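You operate a simulated robot arm through the tools that you are given. There is no shell and no other tool.

You run a simulated robot arm. Do the job below in one go: nothing can be reset, and whatever is moved stays where it is left.

Task
Pile some things up. At the end: the grey hub cap from the top of table two is on the top of table three, with the silver flange from there on top of it and the silver spare piston on top of that; the red bulb is on the black case; whatever was shut is shut again. Leave all else as you found it, and nothing knocked over.

The check looks at the end state, three seconds after you hand in, the way a careful person would. Anything else that was tipped, shoved, dropped, spilled or broken makes it a failure. Lids that push on must go on centred and level and be pressed home; caps that screw on are set level and turned clockwise until they are tight.

Robot
A 6-joint arm with a two-finger gripper, fixed in place. Base frame: the origin is at the foot of the arm, x ahead of it, y to its left, z up; the work surface is at about z = 76. Lengths are in cm, angles in rad, forces in N, time in s.
With the tool pointing down near the work surface it reaches from about 30 to 68 cm from the base axis. Its first joint turns from -1.152 to 1.152 rad. Payload 2.45 kg.
The tool frame sits at the grasp point between the pads (the TCP): z along the fingers, y along the line on which they close. The tips reach 3 cm beyond it. Largest opening 10.6 cm; the body of the gripper starts 7.9 cm behind the TCP.
Orientation is that of the tool frame in the base frame, as [roll, pitch, yaw] about the fixed x, y, z axes, in that order (R = Rz(yaw) Ry(pitch) Rx(roll)). With the fingers straight down and closing along the base's y, the tool's x points along the base's -x, its y along +y and its z along -z.

Tools
- The arm moves only by the tool apply_moves. Its argument "plan" is a list of rows, each a list of 3 entries, a list of its own where there are three numbers: the shift along the base's x, y, z in m, then the turn, a rotation vector about the base's x, y, z in rad, then the opening, from 0 (shut) to 1 (fully open). In form: [[[x, y, z], [rx, ry, rz], jaw], ...]. A call has 1 to 20 rows; each row is the pose to reach, as a shift and turn from the pose commanded when the call began. Rows are played at 5 a second. More than 5 cm and 0.15 rad between two rows, or a gripper value outside its range, and nothing of the call is played. A pose out of reach is approached as far as the arm can. The call stops where the force on the tool passes 40 N (or 10 N more than at its start, if that is more) or the arm is blocked; 0.2 s more then pass. The fingers move at their own pace (about 15.3 cm/s each) and stop on an object; they squeeze with about 38 N. The grip force told is the motor's: it shows also when the fingers shut on nothing. Time passes only in rows, and 0.2 s behind the last, so rows that repeat a pose let the fingers close. It gives the time, the measured TCP pose, the force on the tool (base axes), the opening and the grip force at its end, in the units of the frame above (readings bear some noise), with the torque about the TCP (base axes, N m) and any sound that the robot's microphone picked up, and new pictures: "pictures" is both (left out), scene, wrist or none.
- Cameras (640 x 400 px; columns grow to the right, rows downward): "scene" is fixed at [0.39, 39.82, 137.12]; the picture's right is [-1.00, 0.06, 0.00], its down [0.05, 0.84, -0.55] and it looks along [-0.03, -0.55, -0.84] (base axes); focal length 214 px, centre (320, 200). "wrist" rides on the gripper at [7.6, -0.2, -10.6] in the tool frame; the picture's right is [0.02, 1.00, 0.00], its down [-0.78, 0.02, -0.62] and it looks along [-0.62, 0.01, 0.78] (tool axes); focal length 247 px, centre (320, 200). There is no depth. A picture from a camera that has moved, and an enlarged one, comes with that camera's place and axes in the base frame and with its lens. The place of the scene camera against the robot may be out by one fixed shift of up to 1.8 cm in any direction.
- close_up(camera, box): a new picture of the part [left, top, right, bottom] of that camera's present view, enlarged. It takes no simulated time.
- job_done(): hands the job in; it is judged then, once.

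Places have to be worked out from the pictures, the camera data and where the tool is seen. Open the gripper and draw the arm clear of the work before you hand the job in, unless the task says otherwise.

The tools are called after "Emit:" as a command line: name --argument value ..., lists and objects as JSON in quotes. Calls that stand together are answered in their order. apply_moves: Moves the arm, as the interface text tells. Its arguments: {"type":"object","properties":{"plan":{"type":"array"},"pictures":{"type":"string","enum":["both","scene","wrist","none"]}},"required":["plan"]} The other tools are called the same way: close_up (camera, box) takes an enlarged picture of a part of a camera's view; job_done () hands the job in.

At the start:

```text
clock: 0.0
tool_pos: [30.56, 4.6, 112.93]
ee_rot: [-3.141, 0.0, 3.141]
contact_force: [-0.3, -0.4, -0.7]
wrist_torque: [0.02, -0.03, -0.01]
finger_gap: 10.59
grasp_force: 0.0
```

scene: 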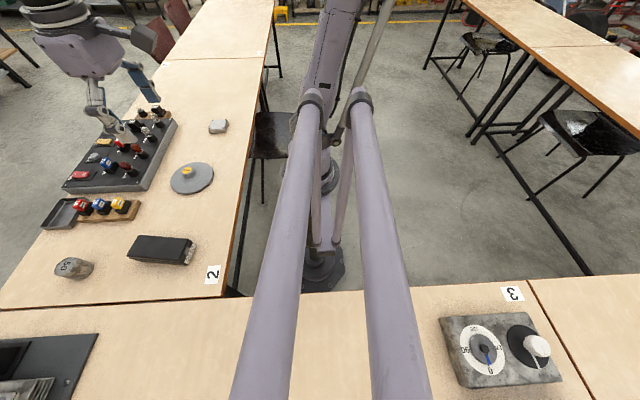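
wrist: 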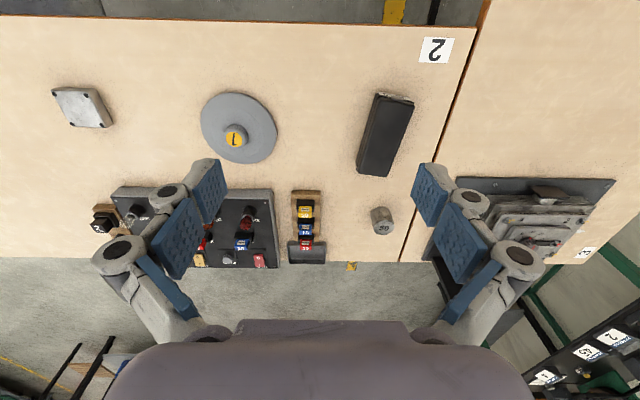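

I'll start by looking closely at the parts of both views to identify the objects.

Emit:
close_up --camera "scene" --box '[0, 90, 240, 240]'

Emit:
close_up --camera "scene" --box '[0, 220, 240, 400]'

Emit:
close_up --camera "scene" --box '[400, 260, 640, 400]'

Emit:
close_up --camera "wrist" --box '[40, 70, 340, 280]'

Emit:
close_up --camera "wrist" --box '[340, 70, 640, 280]'

```text
2.67 times, centred on (120, 165) of scene
camera zoom: at [0.39, 39.82, 137.12], right [-1.0, 0.06, 0.0], down [0.05, 0.84, -0.55], along [-0.03, -0.55, -0.84], focal length 572 px, centre (853, 293)
```

zoom: 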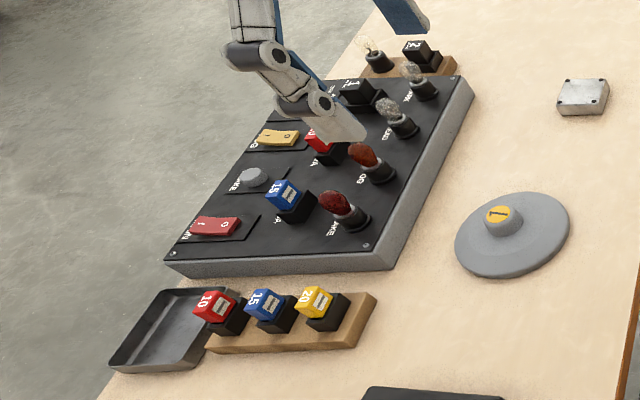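

```text
2.22 times, centred on (120, 310) of scene
camera zoom: at [0.39, 39.82, 137.12], right [-1.0, 0.06, 0.0], down [0.05, 0.84, -0.55], along [-0.03, -0.55, -0.84], focal length 477 px, centre (764, -44)
```

zoom: 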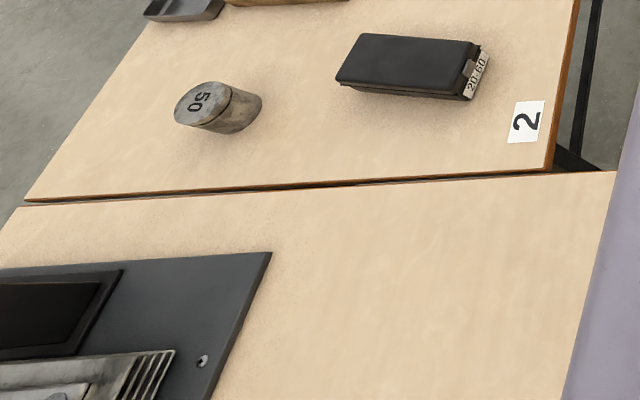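

```text
2.67 times, centred on (520, 330) of scene
camera zoom: at [0.39, 39.82, 137.12], right [-1.0, 0.06, 0.0], down [0.05, 0.84, -0.55], along [-0.03, -0.55, -0.84], focal length 572 px, centre (-213, -147)
```

zoom: 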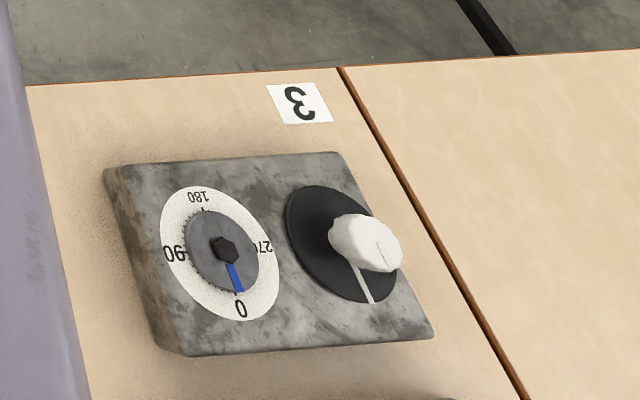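

```text
1.90 times, centred on (190, 175) of wrist
camera zoom: at [22.85, 4.6, 123.73], right [-0.02, 1.0, 0.0], down [0.78, 0.02, 0.62], along [0.62, 0.01, -0.78], focal length 470 px, centre (568, 248)
```

zoom: 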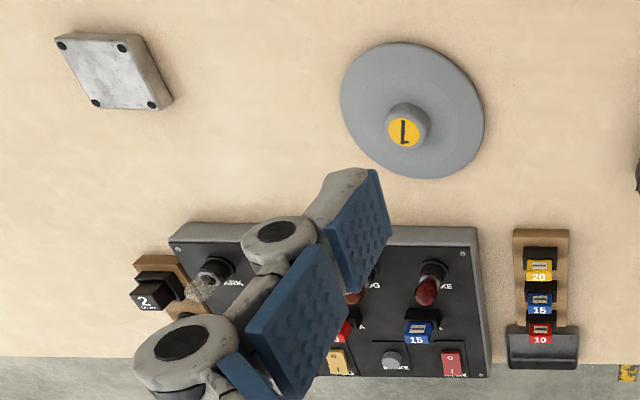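

```text
1.90 times, centred on (490, 175) of wrist
camera zoom: at [22.85, 4.6, 123.73], right [-0.02, 1.0, 0.0], down [0.78, 0.02, 0.62], along [0.62, 0.01, -0.78], focal length 470 px, centre (-4, 248)
```

zoom: 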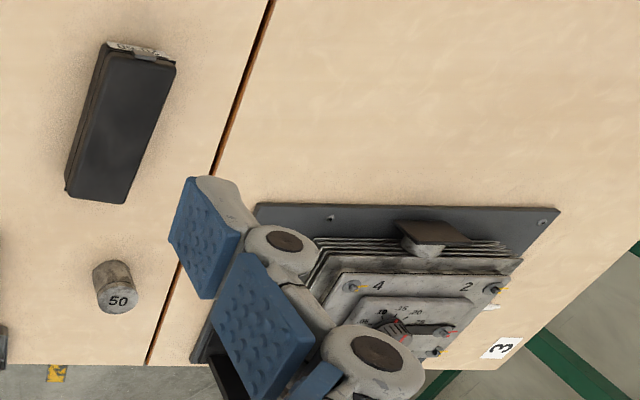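

The grey hub cap, black case "20-60" and the "50" cylinder are on table two; table three holds a machine on a dark plate. I turn the arm left at height to look at table three.

Emit:
apply_moves --plan '[[[-0.007, 0.033, 0.0], [0, 0, 0.11], 1], [[-0.017, 0.066, 0.0], [0, 0, 0.22], 1], [[-0.031, 0.097, 0.0], [0, 0, 0.33], 1], [[-0.049, 0.127, 0.0], [0, 0, 0.44], 1], [[-0.069, 0.153, 0.0], [0, 0, 0.55], 1]]'

```text
clock: 1.2
tool_pos: [23.59, 20.19, 112.93]
ee_rot: [-3.141, 0.0, -2.59]
contact_force: [0.3, 0.2, -0.8]
wrist_torque: [0.01, -0.02, -0.01]
finger_gap: 10.6
grasp_force: 0.1
camera wrist: at [17.11, 15.99, 123.76], right [-0.54, 0.84, 0.0], down [0.66, 0.42, 0.62], along [0.52, 0.34, -0.78], focal length 247 px, centre (320, 200)
```

scene: 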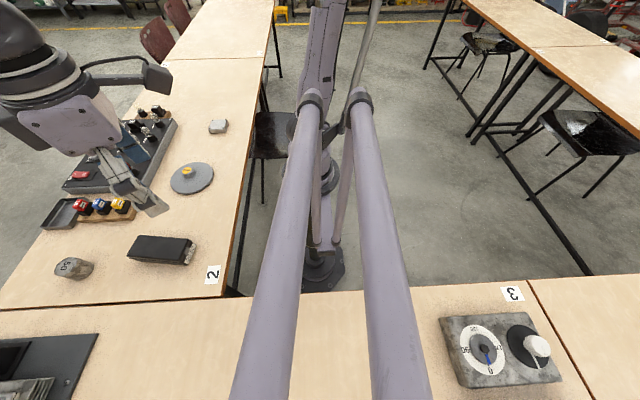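
wrist: 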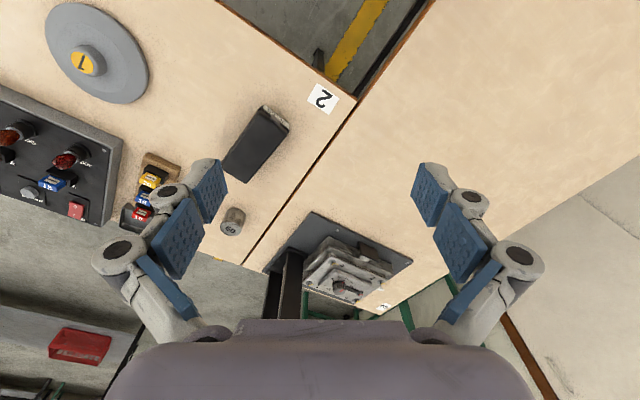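

I zoom in on the table-three machine and the panel's bulbs to see what can be opened.

Emit:
close_up --camera "wrist" --box '[230, 190, 430, 320]'

Emit:
close_up --camera "wrist" --box '[0, 80, 180, 230]'

Emit:
close_up --camera "wrist" --box '[190, 80, 350, 250]'

Emit:
close_up --camera "scene" --box '[0, 320, 120, 400]'

```text
3.08 times, centred on (330, 255) of wrist
camera zoom: at [17.11, 15.99, 123.76], right [-0.54, 0.84, 0.0], down [0.66, 0.42, 0.62], along [0.52, 0.34, -0.78], focal length 760 px, centre (289, 31)
```

zoom: 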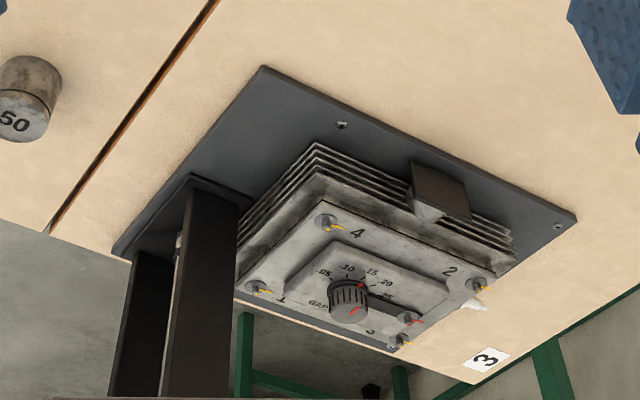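

```text
2.67 times, centred on (90, 155) of wrist
camera zoom: at [17.11, 15.99, 123.76], right [-0.54, 0.84, 0.0], down [0.66, 0.42, 0.62], along [0.52, 0.34, -0.78], focal length 659 px, centre (933, 320)
```

zoom: 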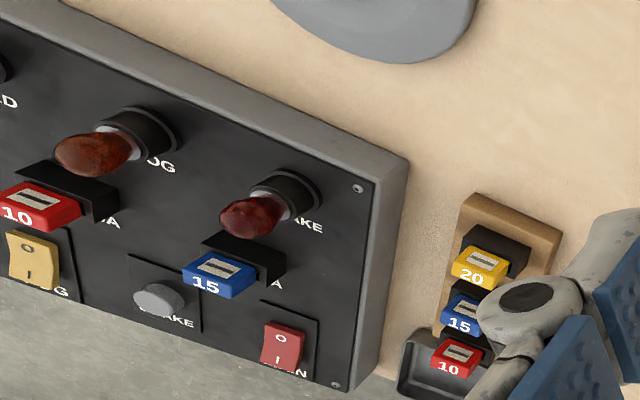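

```text
2.35 times, centred on (270, 165) of wrist
camera zoom: at [17.11, 15.99, 123.76], right [-0.54, 0.84, 0.0], down [0.66, 0.42, 0.62], along [0.52, 0.34, -0.78], focal length 581 px, centre (438, 282)
```

zoom: 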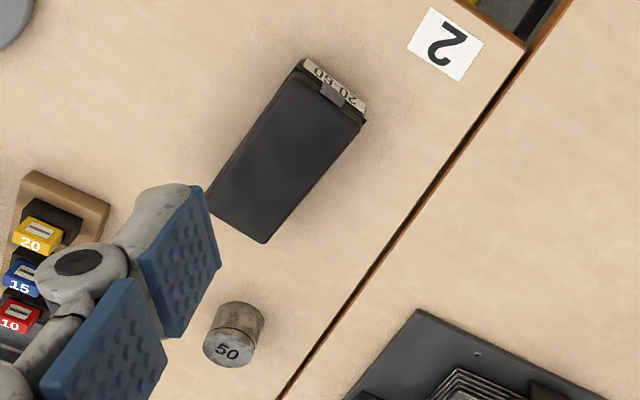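

```text
5.00 times, centred on (60, 360) of scene
camera zoom: at [0.39, 39.82, 137.12], right [-1.0, 0.06, 0.0], down [0.05, 0.84, -0.55], along [-0.03, -0.55, -0.84], focal length 1072 px, centre (1620, -600)
```

zoom: 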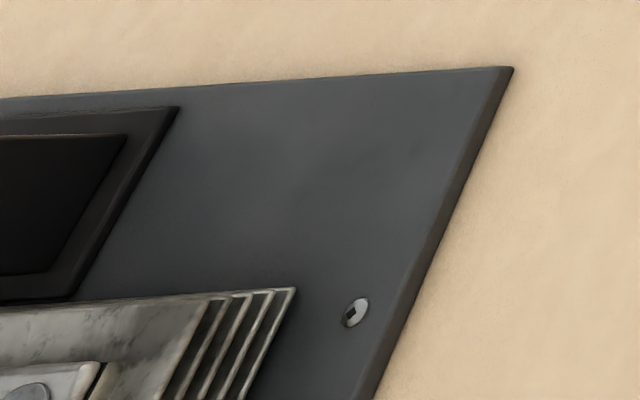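

The machine on table three looks beyond reach; I'll now look from nearer at the "50" cylinder, case and bulbs on table two.

Emit:
apply_moves --plan '[[[0.03, -0.014, -0.01], [0, 0, -0.05], 1], [[0.07, -0.028, -0.02], [0, 0, -0.1], 1], [[0.105, -0.042, -0.035], [0, 0, -0.15], 1], [[0.14, -0.056, -0.05], [0, 0, -0.2], 1], [[0.17, -0.07, -0.07], [0, 0, -0.25], 1]]'

Emit:
close_up --camera "wrist" --box '[180, 0, 460, 200]'

Emit:
close_up --camera "wrist" --box '[240, 180, 440, 330]'

Emit:
close_up --camera "wrist" --box '[0, 0, 220, 180]'

```text
clock: 2.4
tool_pos: [40.72, 12.99, 106.0]
ee_rot: [3.14, 0.0, -2.844]
contact_force: [0.4, -0.3, -0.6]
wrist_torque: [0.01, 0.05, -0.04]
finger_gap: 10.58
grasp_force: 0.1
camera wrist: at [33.44, 10.68, 116.74], right [-0.32, 0.95, 0.0], down [0.74, 0.25, 0.62], along [0.59, 0.2, -0.78], focal length 247 px, centre (320, 200)
```

scene: 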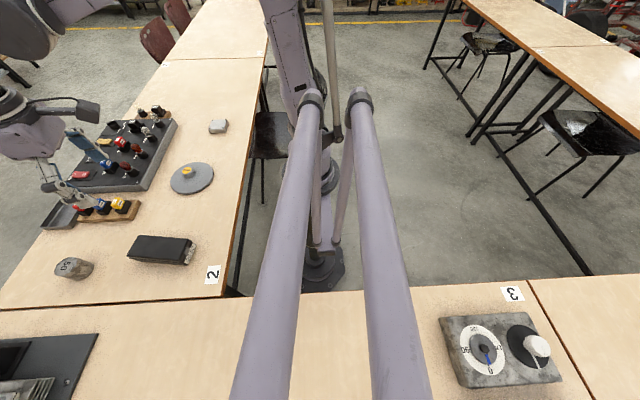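
wrist: 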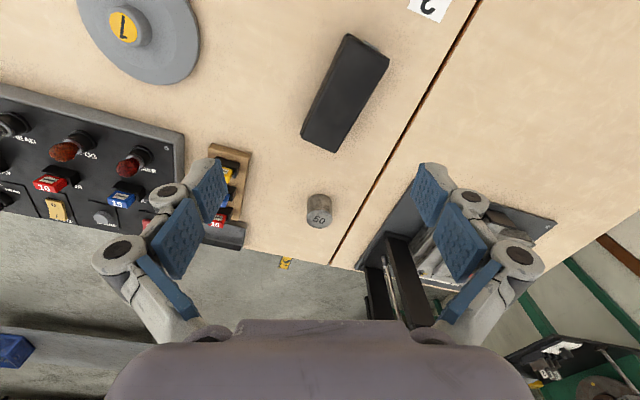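

```text
2.00 times, centred on (320, 100) of wrist
camera zoom: at [33.44, 10.68, 116.74], right [-0.32, 0.95, 0.0], down [0.74, 0.25, 0.62], along [0.59, 0.2, -0.78], focal length 494 px, centre (320, 400)
```

zoom: 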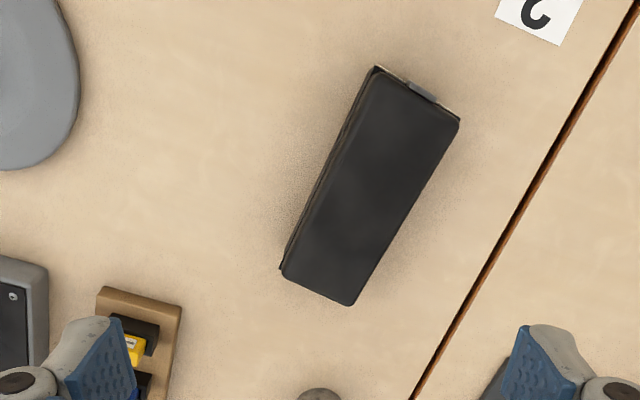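

```text
2.67 times, centred on (340, 255) of wrist
camera zoom: at [33.44, 10.68, 116.74], right [-0.32, 0.95, 0.0], down [0.74, 0.25, 0.62], along [0.59, 0.2, -0.78], focal length 659 px, centre (267, 53)
```

zoom: 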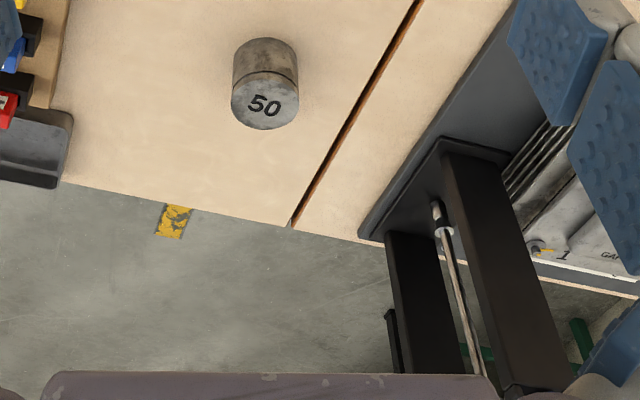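

```text
2.22 times, centred on (110, 90) of wrist
camera zoom: at [33.44, 10.68, 116.74], right [-0.32, 0.95, 0.0], down [0.74, 0.25, 0.62], along [0.59, 0.2, -0.78], focal length 549 px, centre (787, 444)
```

zoom: 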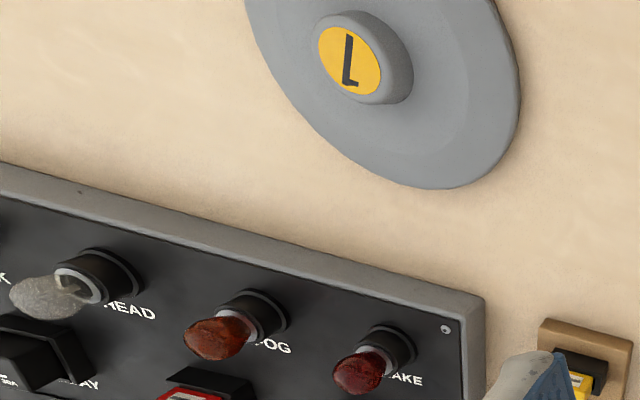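

The BRAKE bulb is the red one (FOG looks amber-brown), the "50" cylinder looks like a 50 mm piston. Next I look at the square silver part and the hub cap on the right end of table two.

Emit:
apply_moves --plan '[[[-0.008, -0.044, 0.0], [0, 0, -0.11], 1], [[-0.018, -0.088, 0.0], [0, 0, -0.22], 1], [[-0.028, -0.132, 0.0], [0, 0, -0.33], 1], [[-0.038, -0.176, 0.0], [0, 0, -0.44], 1], [[-0.048, -0.22, 0.0], [0, 0, -0.55], 1], [[-0.058, -0.264, 0.0], [0, 0, -0.66], 1], [[-0.068, -0.308, 0.0], [0, 0, -0.77], 1]]'

Emit:
close_up --camera "wrist" --box '[180, 0, 480, 200]'

Emit:
close_up --camera "wrist" --box '[200, 120, 440, 300]'

```text
clock: 4.0
tool_pos: [33.91, -17.78, 105.95]
ee_rot: [3.14, 0.0, 2.672]
contact_force: [-0.1, -1.7, 1.1]
wrist_torque: [0.06, 0.01, 0.0]
finger_gap: 10.58
grasp_force: 0.1
camera wrist: at [26.97, -14.38, 116.7], right [0.43, 0.9, 0.0], down [0.71, -0.34, 0.62], along [0.56, -0.27, -0.78], focal length 247 px, centre (320, 200)
```

scene: 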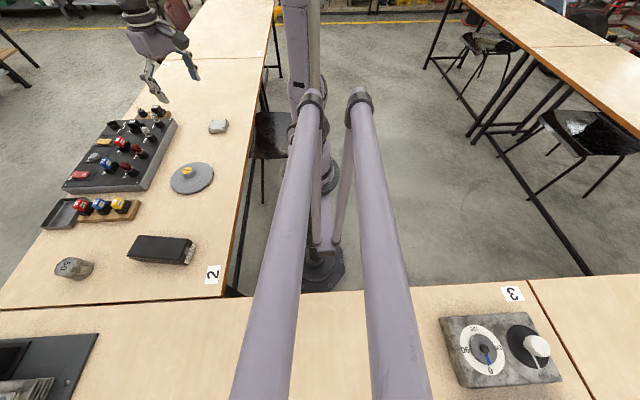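
wrist: 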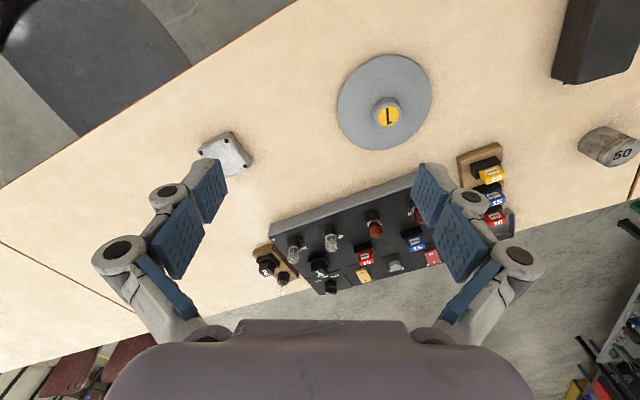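

```text
2.00 times, centred on (330, 100) of wrist
camera zoom: at [26.97, -14.38, 116.7], right [0.43, 0.9, 0.0], down [0.71, -0.34, 0.62], along [0.56, -0.27, -0.78], focal length 494 px, centre (300, 400)
```

zoom: 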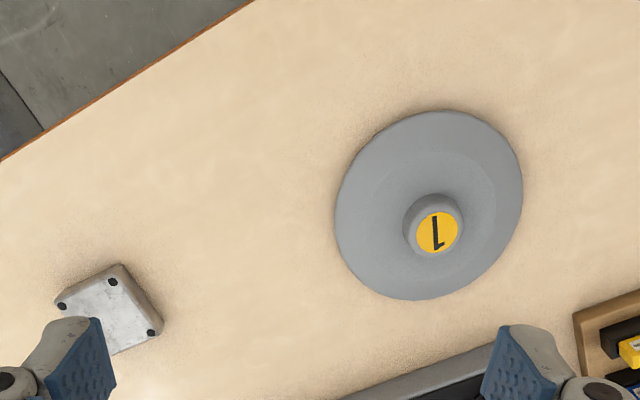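

```text
2.22 times, centred on (320, 210) of wrist
camera zoom: at [26.97, -14.38, 116.7], right [0.43, 0.9, 0.0], down [0.71, -0.34, 0.62], along [0.56, -0.27, -0.78], focal length 549 px, centre (320, 178)
```

zoom: 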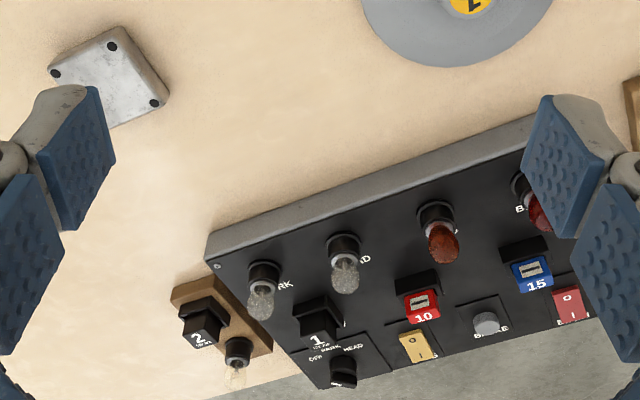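

The square silver block with four corner holes looks like the flange; I go closer to check its shape and height.

Emit:
apply_moves --plan '[[[-0.005, -0.027, -0.033], [0, 0, -0.063], 1], [[-0.01, -0.054, -0.066], [0, 0, -0.126], 1], [[-0.015, -0.082, -0.099], [0, 0, -0.189], 1], [[-0.02, -0.109, -0.132], [0, 0, -0.252], 1], [[-0.025, -0.136, -0.165], [0, 0, -0.315], 1]]' --pictures "wrist"

Emit:
close_up --camera "wrist" --box '[220, 100, 420, 240]'

```text
clock: 5.2
tool_pos: [31.22, -31.41, 89.56]
ee_rot: [3.141, 0.0, 2.356]
contact_force: [0.5, 0.3, 0.5]
wrist_torque: [0.02, 0.01, 0.02]
finger_gap: 10.61
grasp_force: 0.1
camera wrist: at [25.75, -26.04, 100.26], right [0.69, 0.72, 0.0], down [0.56, -0.54, 0.62], along [0.45, -0.43, -0.78], focal length 247 px, centre (320, 200)
```

wrist: 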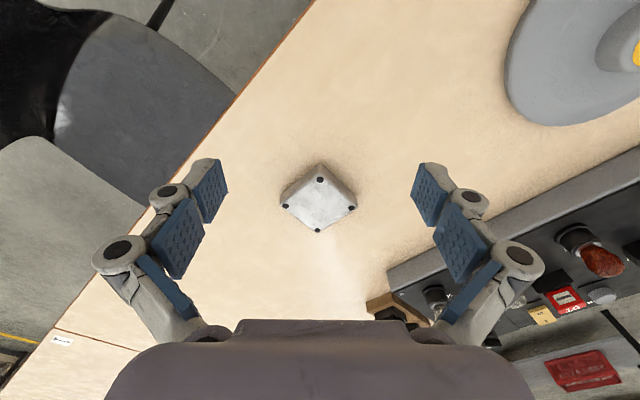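

```text
2.86 times, centred on (320, 170) of wrist
camera zoom: at [25.75, -26.04, 100.26], right [0.69, 0.72, 0.0], down [0.56, -0.54, 0.62], along [0.45, -0.43, -0.78], focal length 706 px, centre (320, 286)
```

zoom: 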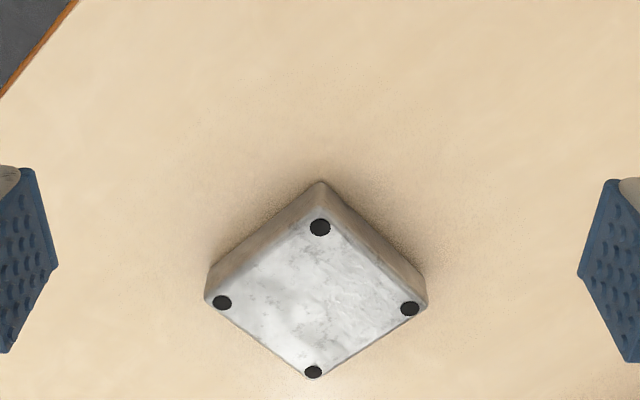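

The flange is an axis-aligned 6.4 cm square about 2 cm high centred near (39, -39). Now I go look closely at the "50" piston and the case's end.

Emit:
apply_moves --plan '[[[0, 0, 0.045], [0, 0, 0], 1], [[0, 0.01, 0.09], [0, 0, 0.1], 1], [[0.01, 0.045, 0.12], [0, 0, 0.2], 1], [[0.03, 0.085, 0.14], [0, 0, 0.3], 1], [[0.05, 0.125, 0.15], [0, 0, 0.4], 1], [[0.07, 0.17, 0.15], [0, 0, 0.5], 1], [[0.09, 0.21, 0.15], [0, 0, 0.6], 1], [[0.11, 0.255, 0.15], [0, 0, 0.7], 1], [[0.135, 0.295, 0.15], [0, 0, 0.8], 1], [[0.16, 0.335, 0.15], [0, 0, 0.88], 1], [[0.185, 0.375, 0.14], [0, 0, 0.95], 1], [[0.208, 0.41, 0.12], [0, 0, 1.02], 1], [[0.23, 0.44, 0.095], [0, 0, 1.07], 1], [[0.25, 0.47, 0.065], [0, 0, 1.095], 1], [[0.262, 0.49, 0.03], [0, 0, 1.095], 1], [[0.27, 0.5, -0.01], [0, 0, 1.095], 1]]'

Emit:
close_up --camera "wrist" --box '[220, 90, 460, 260]'

Emit:
close_up --camera "scene" --box '[30, 210, 230, 300]'

Emit:
close_up --camera "wrist" --box '[340, 150, 640, 350]'

```text
clock: 8.6
tool_pos: [58.39, 18.58, 88.33]
ee_rot: [3.141, -0.001, -2.829]
contact_force: [-0.6, 0.1, -0.6]
wrist_torque: [0.0, -0.01, -0.01]
finger_gap: 10.58
grasp_force: 0.0
camera wrist: at [51.17, 16.12, 99.18], right [-0.33, 0.95, 0.0], down [0.74, 0.25, 0.62], along [0.59, 0.2, -0.78], focal length 247 px, centre (320, 200)
```

scene: 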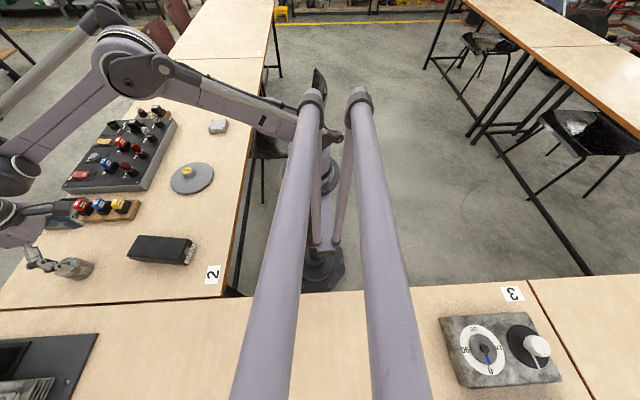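
wrist: 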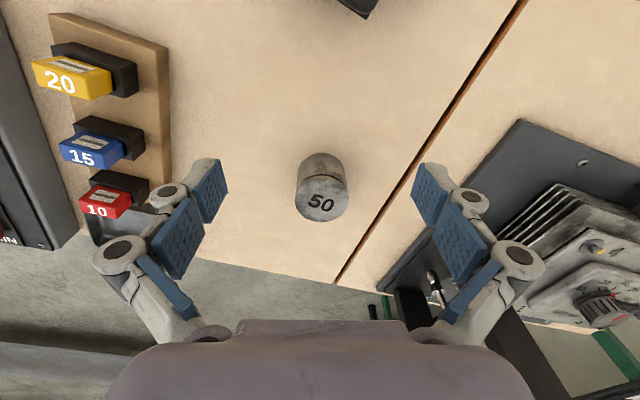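

```text
2.35 times, centred on (340, 175) of wrist
camera zoom: at [51.17, 16.12, 99.18], right [-0.33, 0.95, 0.0], down [0.74, 0.25, 0.62], along [0.59, 0.2, -0.78], focal length 581 px, centre (273, 259)
```

zoom: 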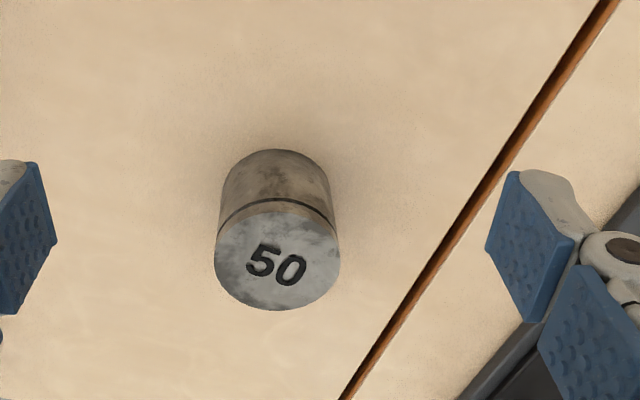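

```text
3.20 times, centred on (130, 255) of scene
camera zoom: at [0.4, 39.82, 137.12], right [-1.0, 0.06, 0.0], down [0.05, 0.84, -0.55], along [-0.03, -0.55, -0.84], focal length 686 px, centre (928, 24)
```

zoom: 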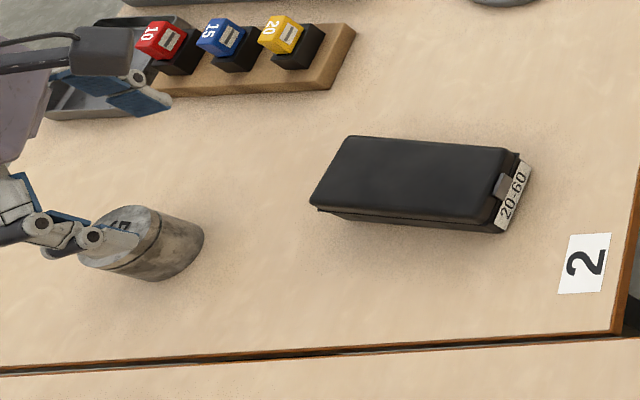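

```text
2.00 times, centred on (490, 250) of wrist
camera zoom: at [51.17, 16.12, 99.18], right [-0.33, 0.95, 0.0], down [0.74, 0.25, 0.62], along [0.59, 0.2, -0.78], focal length 494 px, centre (-20, 100)
```

zoom: 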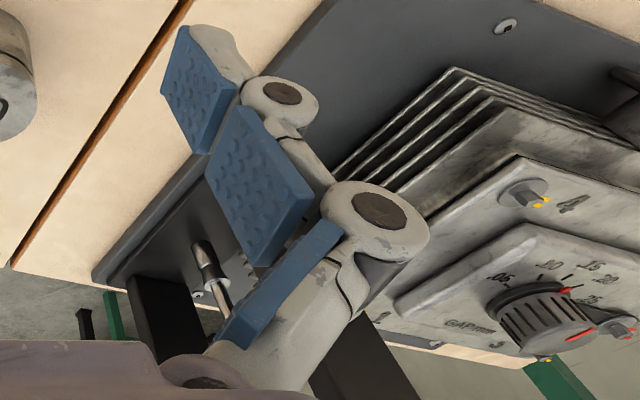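

The "50" cylinder is a piston (ring groove, about 5 cm across, 4.9 high) standing at about (65, 21). Next I look straight at the hub cap to place its boss.

Emit:
apply_moves --plan '[[[-0.03, -0.02, 0.03], [0, 0, -0.05], 1], [[-0.06, -0.05, 0.05], [0, 0, -0.12], 1], [[-0.09, -0.085, 0.06], [0, 0, -0.2], 1], [[-0.12, -0.12, 0.07], [0, 0, -0.28], 1], [[-0.15, -0.155, 0.07], [0, 0, -0.36], 1], [[-0.18, -0.19, 0.06], [0, 0, -0.44], 1], [[-0.21, -0.225, 0.05], [0, 0, -0.5], 1], [[-0.235, -0.255, 0.03], [0, 0, -0.55], 1], [[-0.255, -0.273, 0.01], [0, 0, -0.57], 1]]' --pictures "wrist"

Emit:
close_up --camera "wrist" --box '[200, 80, 440, 280]'

Emit:
close_up --camera "scene" --box '[140, 140, 240, 220]'

```text
clock: 10.6
tool_pos: [32.64, -8.77, 89.49]
ee_rot: [3.141, -0.001, 2.882]
contact_force: [0.4, -0.4, -0.6]
wrist_torque: [-0.02, -0.03, -0.01]
finger_gap: 10.6
grasp_force: 0.0
camera wrist: at [25.32, -6.96, 100.2], right [0.24, 0.97, 0.0], down [0.76, -0.19, 0.62], along [0.6, -0.15, -0.78], focal length 247 px, centre (320, 200)
```

wrist: 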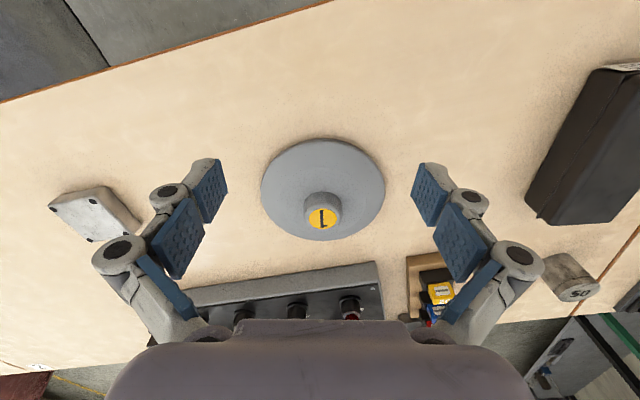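

```text
2.00 times, centred on (320, 180) of wrist
camera zoom: at [25.32, -6.96, 100.2], right [0.24, 0.97, 0.0], down [0.76, -0.19, 0.62], along [0.6, -0.15, -0.78], focal length 494 px, centre (320, 240)
```

zoom: 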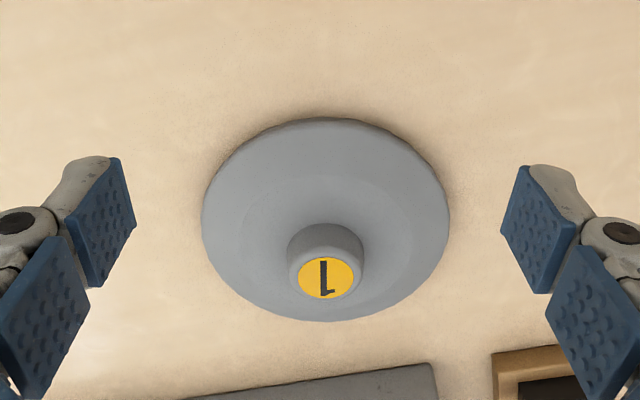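

```text
5.00 times, centred on (190, 180) of scene
camera zoom: at [0.39, 39.82, 137.12], right [-1.0, 0.06, 0.0], down [0.05, 0.84, -0.55], along [-0.03, -0.55, -0.84], focal length 1072 px, centre (970, 300)
```

zoom: 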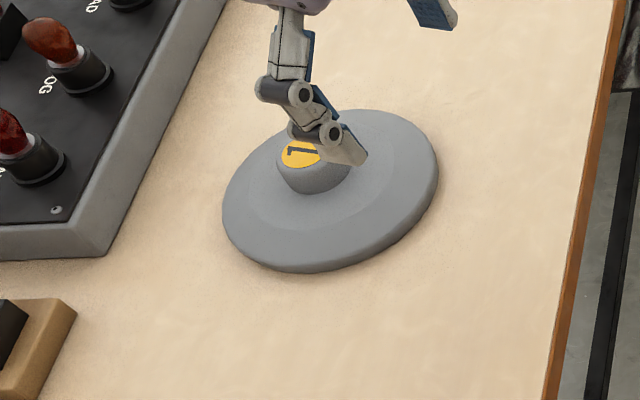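

The boss looks to be about 4.2 cm across with its top near z = 80.4, centred around (43.2, -11). I move above it and look before descending.

Emit:
apply_moves --plan '[[[0.045, -0.009, 0.0], [0, 0, 0], 1], [[0.09, -0.018, 0.0], [0, 0, 0], 1], [[0.105, -0.022, -0.01], [0, 0, 0], 1], [[0.105, -0.022, -0.04], [0, 0, 0], 1], [[0.105, -0.022, -0.04], [0, 0, 0], 1]]'

Emit:
close_up --camera "wrist" --box '[160, 0, 480, 200]'

Emit:
close_up --camera "scene" --box '[140, 120, 260, 220]'

```text
clock: 11.8
tool_pos: [43.26, -10.91, 85.42]
ee_rot: [3.141, -0.001, 2.882]
contact_force: [-0.2, 0.6, 0.3]
wrist_torque: [0.0, 0.0, -0.03]
finger_gap: 10.61
grasp_force: 0.0
camera wrist: at [35.88, -9.04, 96.18], right [0.24, 0.97, 0.0], down [0.76, -0.19, 0.62], along [0.6, -0.15, -0.78], focal length 247 px, centre (320, 200)
```

scene: 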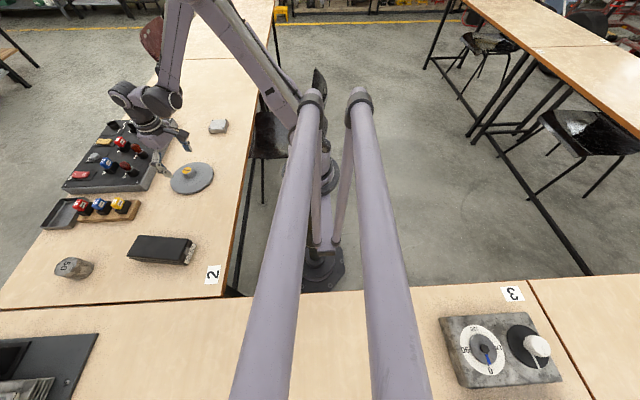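
wrist: 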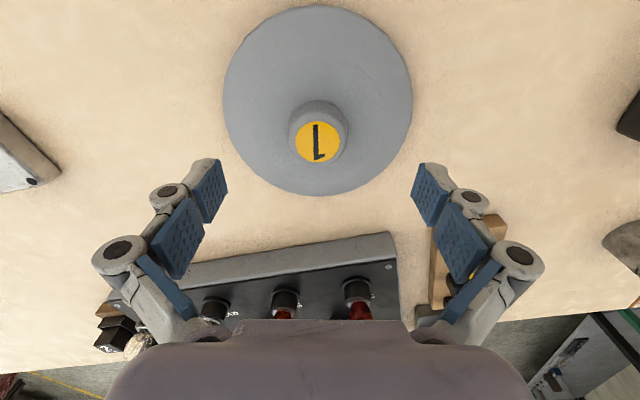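

```text
2.00 times, centred on (320, 100) of wrist
camera zoom: at [35.88, -9.04, 96.18], right [0.24, 0.97, 0.0], down [0.76, -0.19, 0.62], along [0.6, -0.15, -0.78], focal length 494 px, centre (320, 400)
```

zoom: 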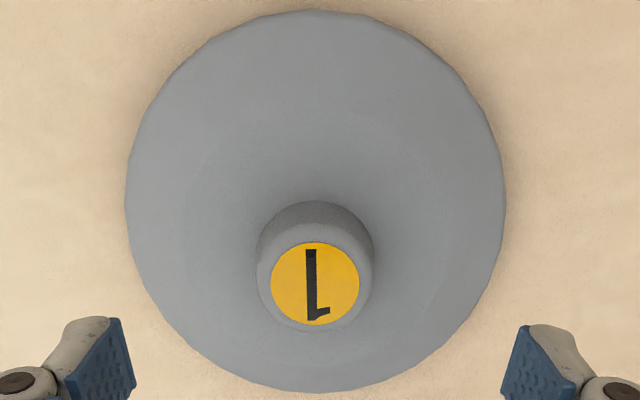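

```text
4.00 times, centred on (200, 170) of scene
camera zoom: at [0.39, 39.82, 137.12], right [-1.0, 0.06, 0.0], down [0.05, 0.84, -0.55], along [-0.03, -0.55, -0.84], focal length 858 px, centre (800, 320)
```

zoom: 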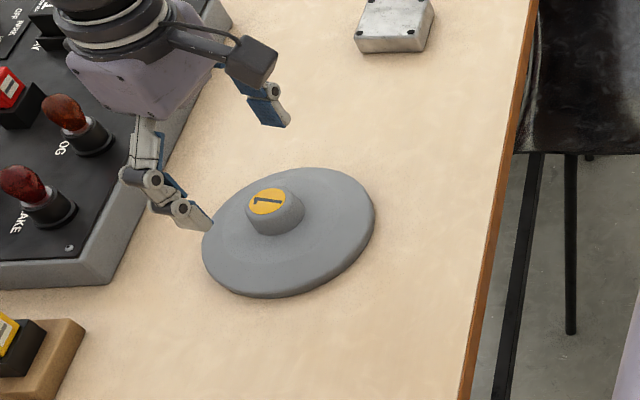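

The readings agree on boss centre (43.0, -11.0), top near 80.5 and dome around it near 78.5. I descend to TCP z = 81.7 and close on the boss.

Emit:
apply_moves --plan '[[[-0.003, -0.001, -0.02], [0, 0, 0], 1], [[-0.003, -0.001, -0.037], [0, 0, 0], 1], [[-0.003, -0.001, -0.037], [0, 0, 0], 1], [[-0.003, -0.001, -0.037], [0, 0, 0], 0.5], [[-0.003, -0.001, -0.037], [0, 0, 0], 0.3], [[-0.003, -0.001, -0.037], [0, 0, 0], 0.3]]'

Emit:
close_up --camera "scene" --box '[140, 120, 260, 220]'

```text
clock: 13.2
tool_pos: [43.13, -10.95, 81.97]
ee_rot: [3.141, 0.001, 2.882]
contact_force: [0.8, -0.7, 7.1]
wrist_torque: [-0.01, 0.02, -0.08]
finger_gap: 4.15
grasp_force: 37.8
camera wrist: at [35.6, -9.1, 92.52], right [0.24, 0.97, 0.0], down [0.76, -0.19, 0.62], along [0.6, -0.15, -0.78], focal length 247 px, centre (320, 200)
```

scene: 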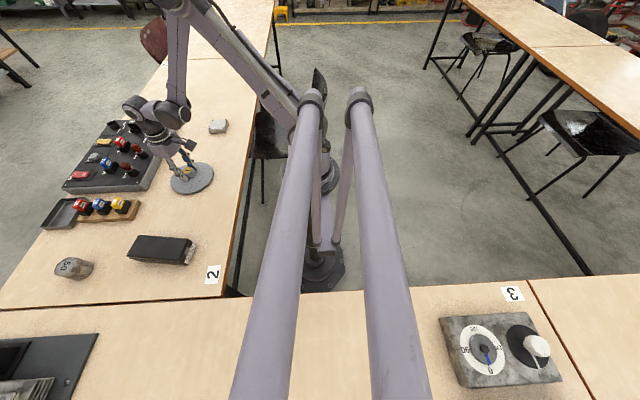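
wrist: 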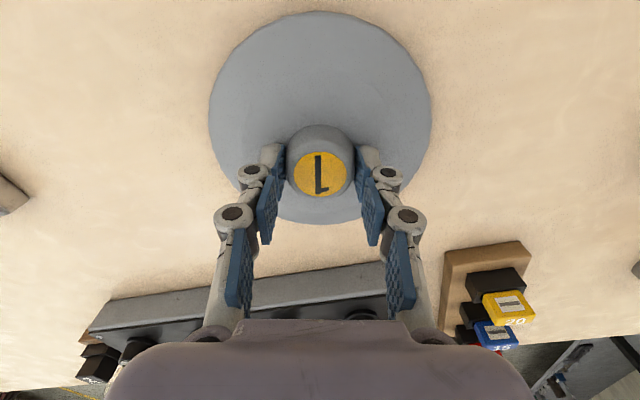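

```text
4.00 times, centred on (200, 170) of scene
camera zoom: at [0.38, 39.82, 137.12], right [-1.0, 0.06, 0.0], down [0.05, 0.84, -0.55], along [-0.03, -0.55, -0.84], focal length 858 px, centre (800, 320)
```

zoom: 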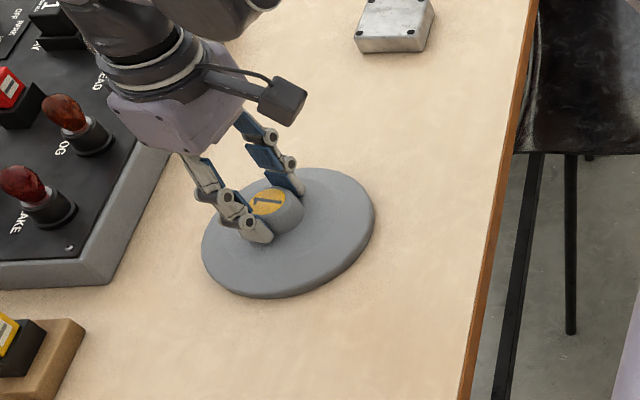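

The boss is held (gap 4.15, squeeze 38 N, light contact of tips with the dome). I lift slowly and check that the hub cap comes along level.

Emit:
apply_moves --plan '[[[0, 0, 0.01], [0, 0, 0], 0.25], [[0, 0, 0.03], [0, 0, 0], 0.25], [[0, 0, 0.06], [0, 0, 0], 0.25], [[0, 0, 0.09], [0, 0, 0], 0.25], [[0, 0, 0.12], [0, 0, 0], 0.25], [[0, 0, 0.12], [0, 0, 0], 0.25]]'

Emit:
close_up --camera "scene" --box '[120, 80, 260, 220]'

```text
clock: 14.6
tool_pos: [43.0, -11.14, 93.82]
ee_rot: [3.141, 0.0, 2.88]
contact_force: [0.5, 0.4, -0.3]
wrist_torque: [0.03, -0.06, 0.0]
finger_gap: 4.15
grasp_force: 37.8
camera wrist: at [35.55, -9.21, 104.57], right [0.24, 0.97, 0.0], down [0.76, -0.19, 0.62], along [0.6, -0.15, -0.78], focal length 247 px, centre (320, 200)
```

scene: 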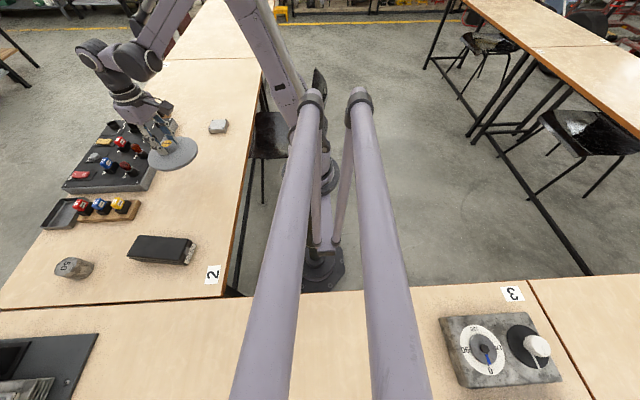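
wrist: 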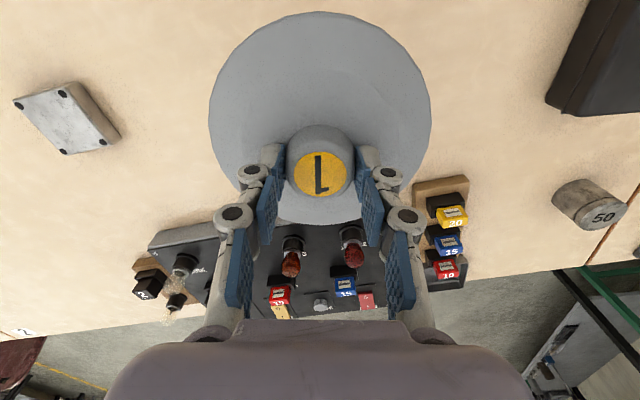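

```text
2.86 times, centred on (190, 150) of scene
camera zoom: at [0.39, 39.82, 137.12], right [-1.0, 0.06, 0.0], down [0.05, 0.84, -0.55], along [-0.03, -0.55, -0.84], focal length 613 px, centre (691, 343)
```

zoom: 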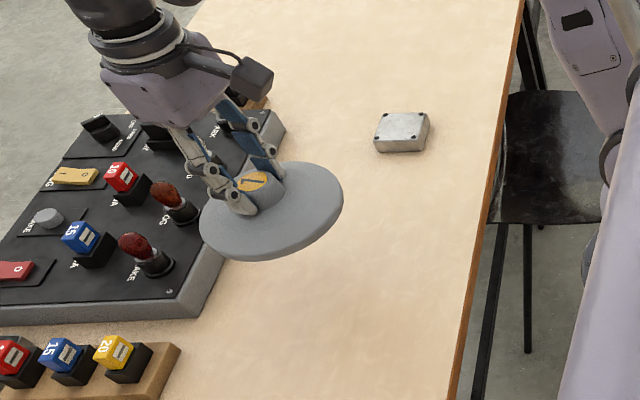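

The hub cap hangs level and the table beneath it is bare. I carry it in an arc at z ≈ 94 over to table three above (31, 43).

Emit:
apply_moves --plan '[[[0.0125, 0.0316, 0], [0, 0, 0.075], 0.25], [[0.0225, 0.0644, 0], [0, 0, 0.15], 0.25], [[0.0301, 0.0983, 0], [0, 0, 0.225], 0.25], [[0.0351, 0.133, 0], [0, 0, 0.3], 0.25], [[0.0375, 0.1685, 0], [0, 0, 0.375], 0.25], [[0.0372, 0.2044, 0], [0, 0, 0.45], 0.25], [[0.0341, 0.2406, 0], [0, 0, 0.525], 0.25], [[0.0281, 0.2768, 0], [0, 0, 0.6], 0.25], [[0.0193, 0.3129, 0], [0, 0, 0.675], 0.25], [[0.0076, 0.3485, 0], [0, 0, 0.75], 0.25], [[-0.0068, 0.3836, 0], [0, 0, 0.825], 0.25], [[-0.0241, 0.4178, 0], [0, 0, 0.9], 0.25], [[-0.0441, 0.4509, 0], [0, 0, 0.975], 0.25], [[-0.0669, 0.4825, 0], [0, 0, 1.05], 0.25], [[-0.0923, 0.5128, 0], [0, 0, 1.125], 0.25], [[-0.1202, 0.5414, 0], [0, 0, 1.2], 0.25], [[-0.1202, 0.5414, 0], [0, 0, 1.2], 0.25]]'

```text
clock: 18.2
tool_pos: [30.96, 43.16, 93.67]
ee_rot: [-3.141, 0.001, -2.2]
contact_force: [-1.0, -0.1, -0.8]
wrist_torque: [-0.01, 0.03, 0.01]
finger_gap: 4.13
grasp_force: 38.4
camera wrist: at [26.58, 36.95, 104.45], right [-0.82, 0.57, 0.0], down [0.45, 0.64, 0.62], along [0.36, 0.51, -0.78], focal length 247 px, centre (320, 200)
```

scene: 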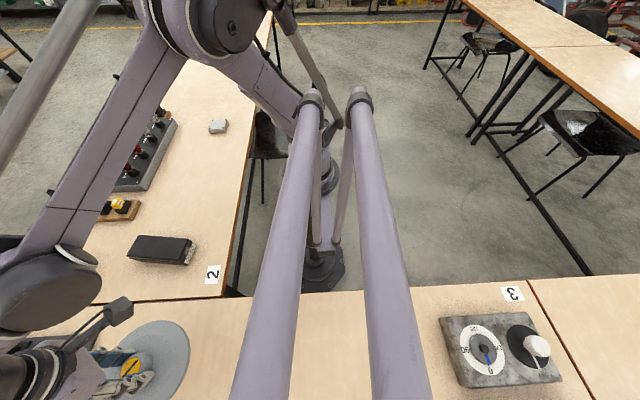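
wrist: 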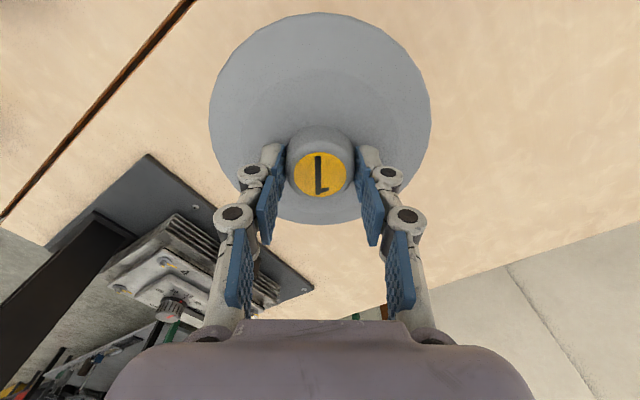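

The spot beneath is clear bare wood on table three. I lower the hub cap gently to just about table contact.

Emit:
apply_moves --plan '[[[0, 0, -0.03], [0, 0, 0], 0.25], [[0, 0, -0.06], [0, 0, 0], 0.25], [[0, 0, -0.09], [0, 0, 0], 0.25], [[0, 0, -0.105], [0, 0, 0], 0.25], [[0, 0, -0.112], [0, 0, 0], 0.25], [[0, 0, -0.115], [0, 0, 0], 0.25], [[0, 0, -0.115], [0, 0, 0], 0.25]]'

Emit:
close_up --camera "scene" --box '[80, 280, 260, 400]'

```text
clock: 19.8
tool_pos: [30.96, 43.1, 82.23]
ee_rot: [3.141, 0.0, -2.201]
contact_force: [-0.2, -0.1, -1.4]
wrist_torque: [-0.01, -0.01, 0.0]
finger_gap: 4.12
grasp_force: 38.0
camera wrist: at [26.62, 36.94, 93.0], right [-0.82, 0.57, 0.0], down [0.45, 0.64, 0.62], along [0.36, 0.51, -0.78], focal length 247 px, centre (320, 200)
```

scene: 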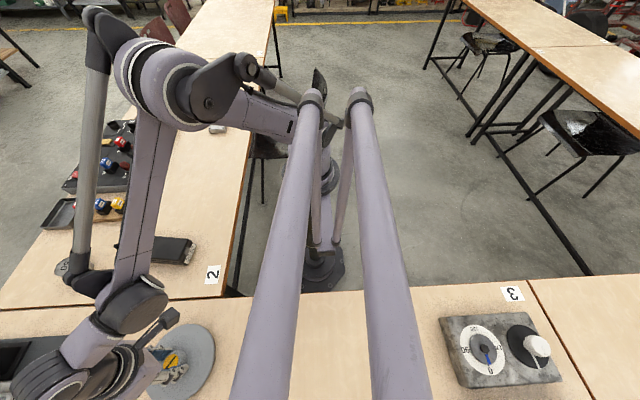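
wrist: 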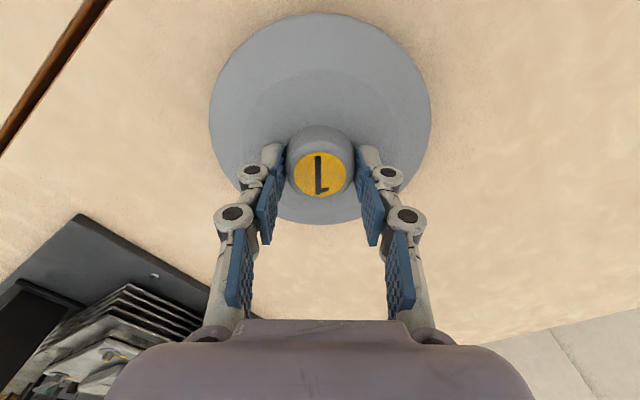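

```text
3.33 times, centred on (170, 340) of scene
camera zoom: at [0.39, 39.82, 137.12], right [-1.0, 0.06, 0.0], down [0.05, 0.84, -0.55], along [-0.03, -0.55, -0.84], focal length 715 px, centre (820, -267)
```

zoom: 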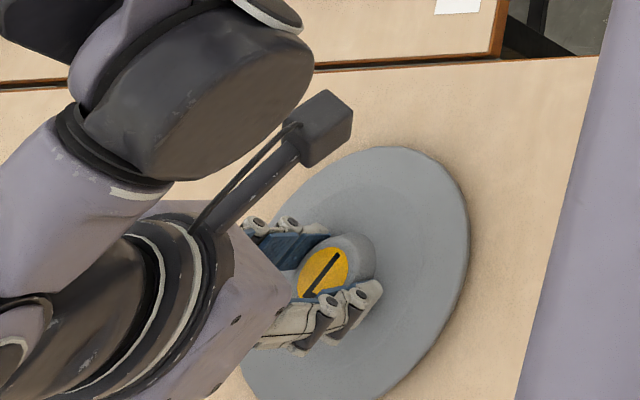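

No contact yet at z = 82.2; I lower by millimetres until the table bears.

Emit:
apply_moves --plan '[[[0, 0, -0.001], [0, 0, 0], 0.25], [[0, 0, -0.002], [0, 0, 0], 0.25], [[0, 0, -0.003], [0, 0, 0], 0.25], [[0, 0, -0.004], [0, 0, 0], 0.25]]' --pictures "none"

```text
clock: 20.8
tool_pos: [30.99, 43.04, 81.96]
ee_rot: [3.141, -0.001, -2.2]
contact_force: [-0.2, 0.8, -1.1]
wrist_torque: [0.01, -0.01, 0.01]
finger_gap: 4.14
grasp_force: 37.7
```

Still free; a few more millimetres.

Emit:
apply_moves --plan '[[[0, 0, -0.001], [0, 0, 0], 0.25], [[0, 0, -0.002], [0, 0, 0], 0.25], [[0, 0, -0.003], [0, 0, 0], 0.25], [[0, 0, -0.003], [0, 0, 0], 0.25]]' --pictures "none"

```text
clock: 21.8
tool_pos: [30.93, 43.1, 81.64]
ee_rot: [3.14, 0.002, -2.201]
contact_force: [-0.1, 2.3, 38.6]
wrist_torque: [0.0, 0.01, -0.06]
finger_gap: 4.17
grasp_force: 38.2
```

The hub cap bears on the table (39 N). I ease off 2 mm and open the fingers, then rise.

Emit:
apply_moves --plan '[[[0, 0, 0.0015], [0, 0, 0], 0.25], [[0, 0, 0.0015], [0, 0, 0], 0.45], [[0, 0, 0.002], [0, 0, 0], 0.8], [[0, 0, 0.004], [0, 0, 0], 1], [[0, 0, 0.03], [0, 0, 0], 1], [[0, 0, 0.07], [0, 0, 0], 1], [[0, 0, 0.11], [0, 0, 0], 1], [[0, 0, 0.15], [0, 0, 0], 1]]'

Emit:
close_up --camera "wrist" --box '[160, 0, 480, 200]'

```text
clock: 23.6
tool_pos: [30.97, 43.25, 96.72]
ee_rot: [3.141, 0.0, -2.2]
contact_force: [0.6, 0.7, 0.6]
wrist_torque: [0.01, 0.04, -0.02]
finger_gap: 10.64
grasp_force: 0.1
camera wrist: at [26.57, 37.0, 107.42], right [-0.82, 0.57, 0.0], down [0.45, 0.64, 0.62], along [0.36, 0.51, -0.78], focal length 247 px, centre (320, 200)
```

scene: 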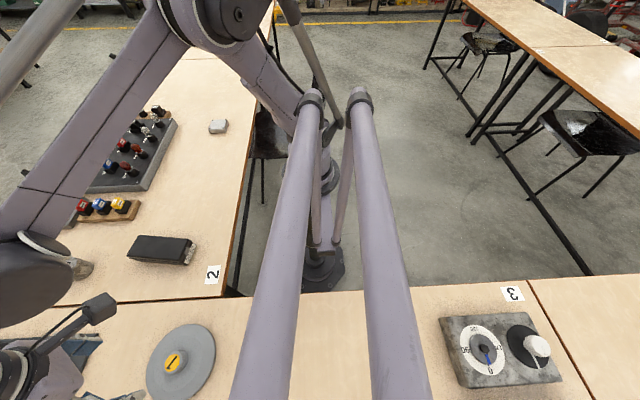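
wrist: 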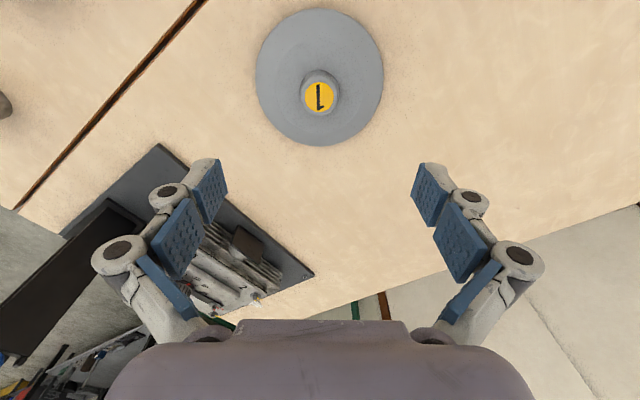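

```text
2.00 times, centred on (320, 100) of wrist
camera zoom: at [26.57, 37.0, 107.42], right [-0.82, 0.57, 0.0], down [0.45, 0.64, 0.62], along [0.36, 0.51, -0.78], focal length 494 px, centre (320, 400)
```

zoom: 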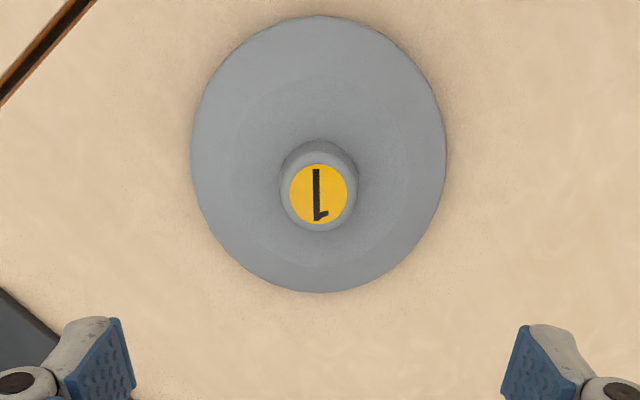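

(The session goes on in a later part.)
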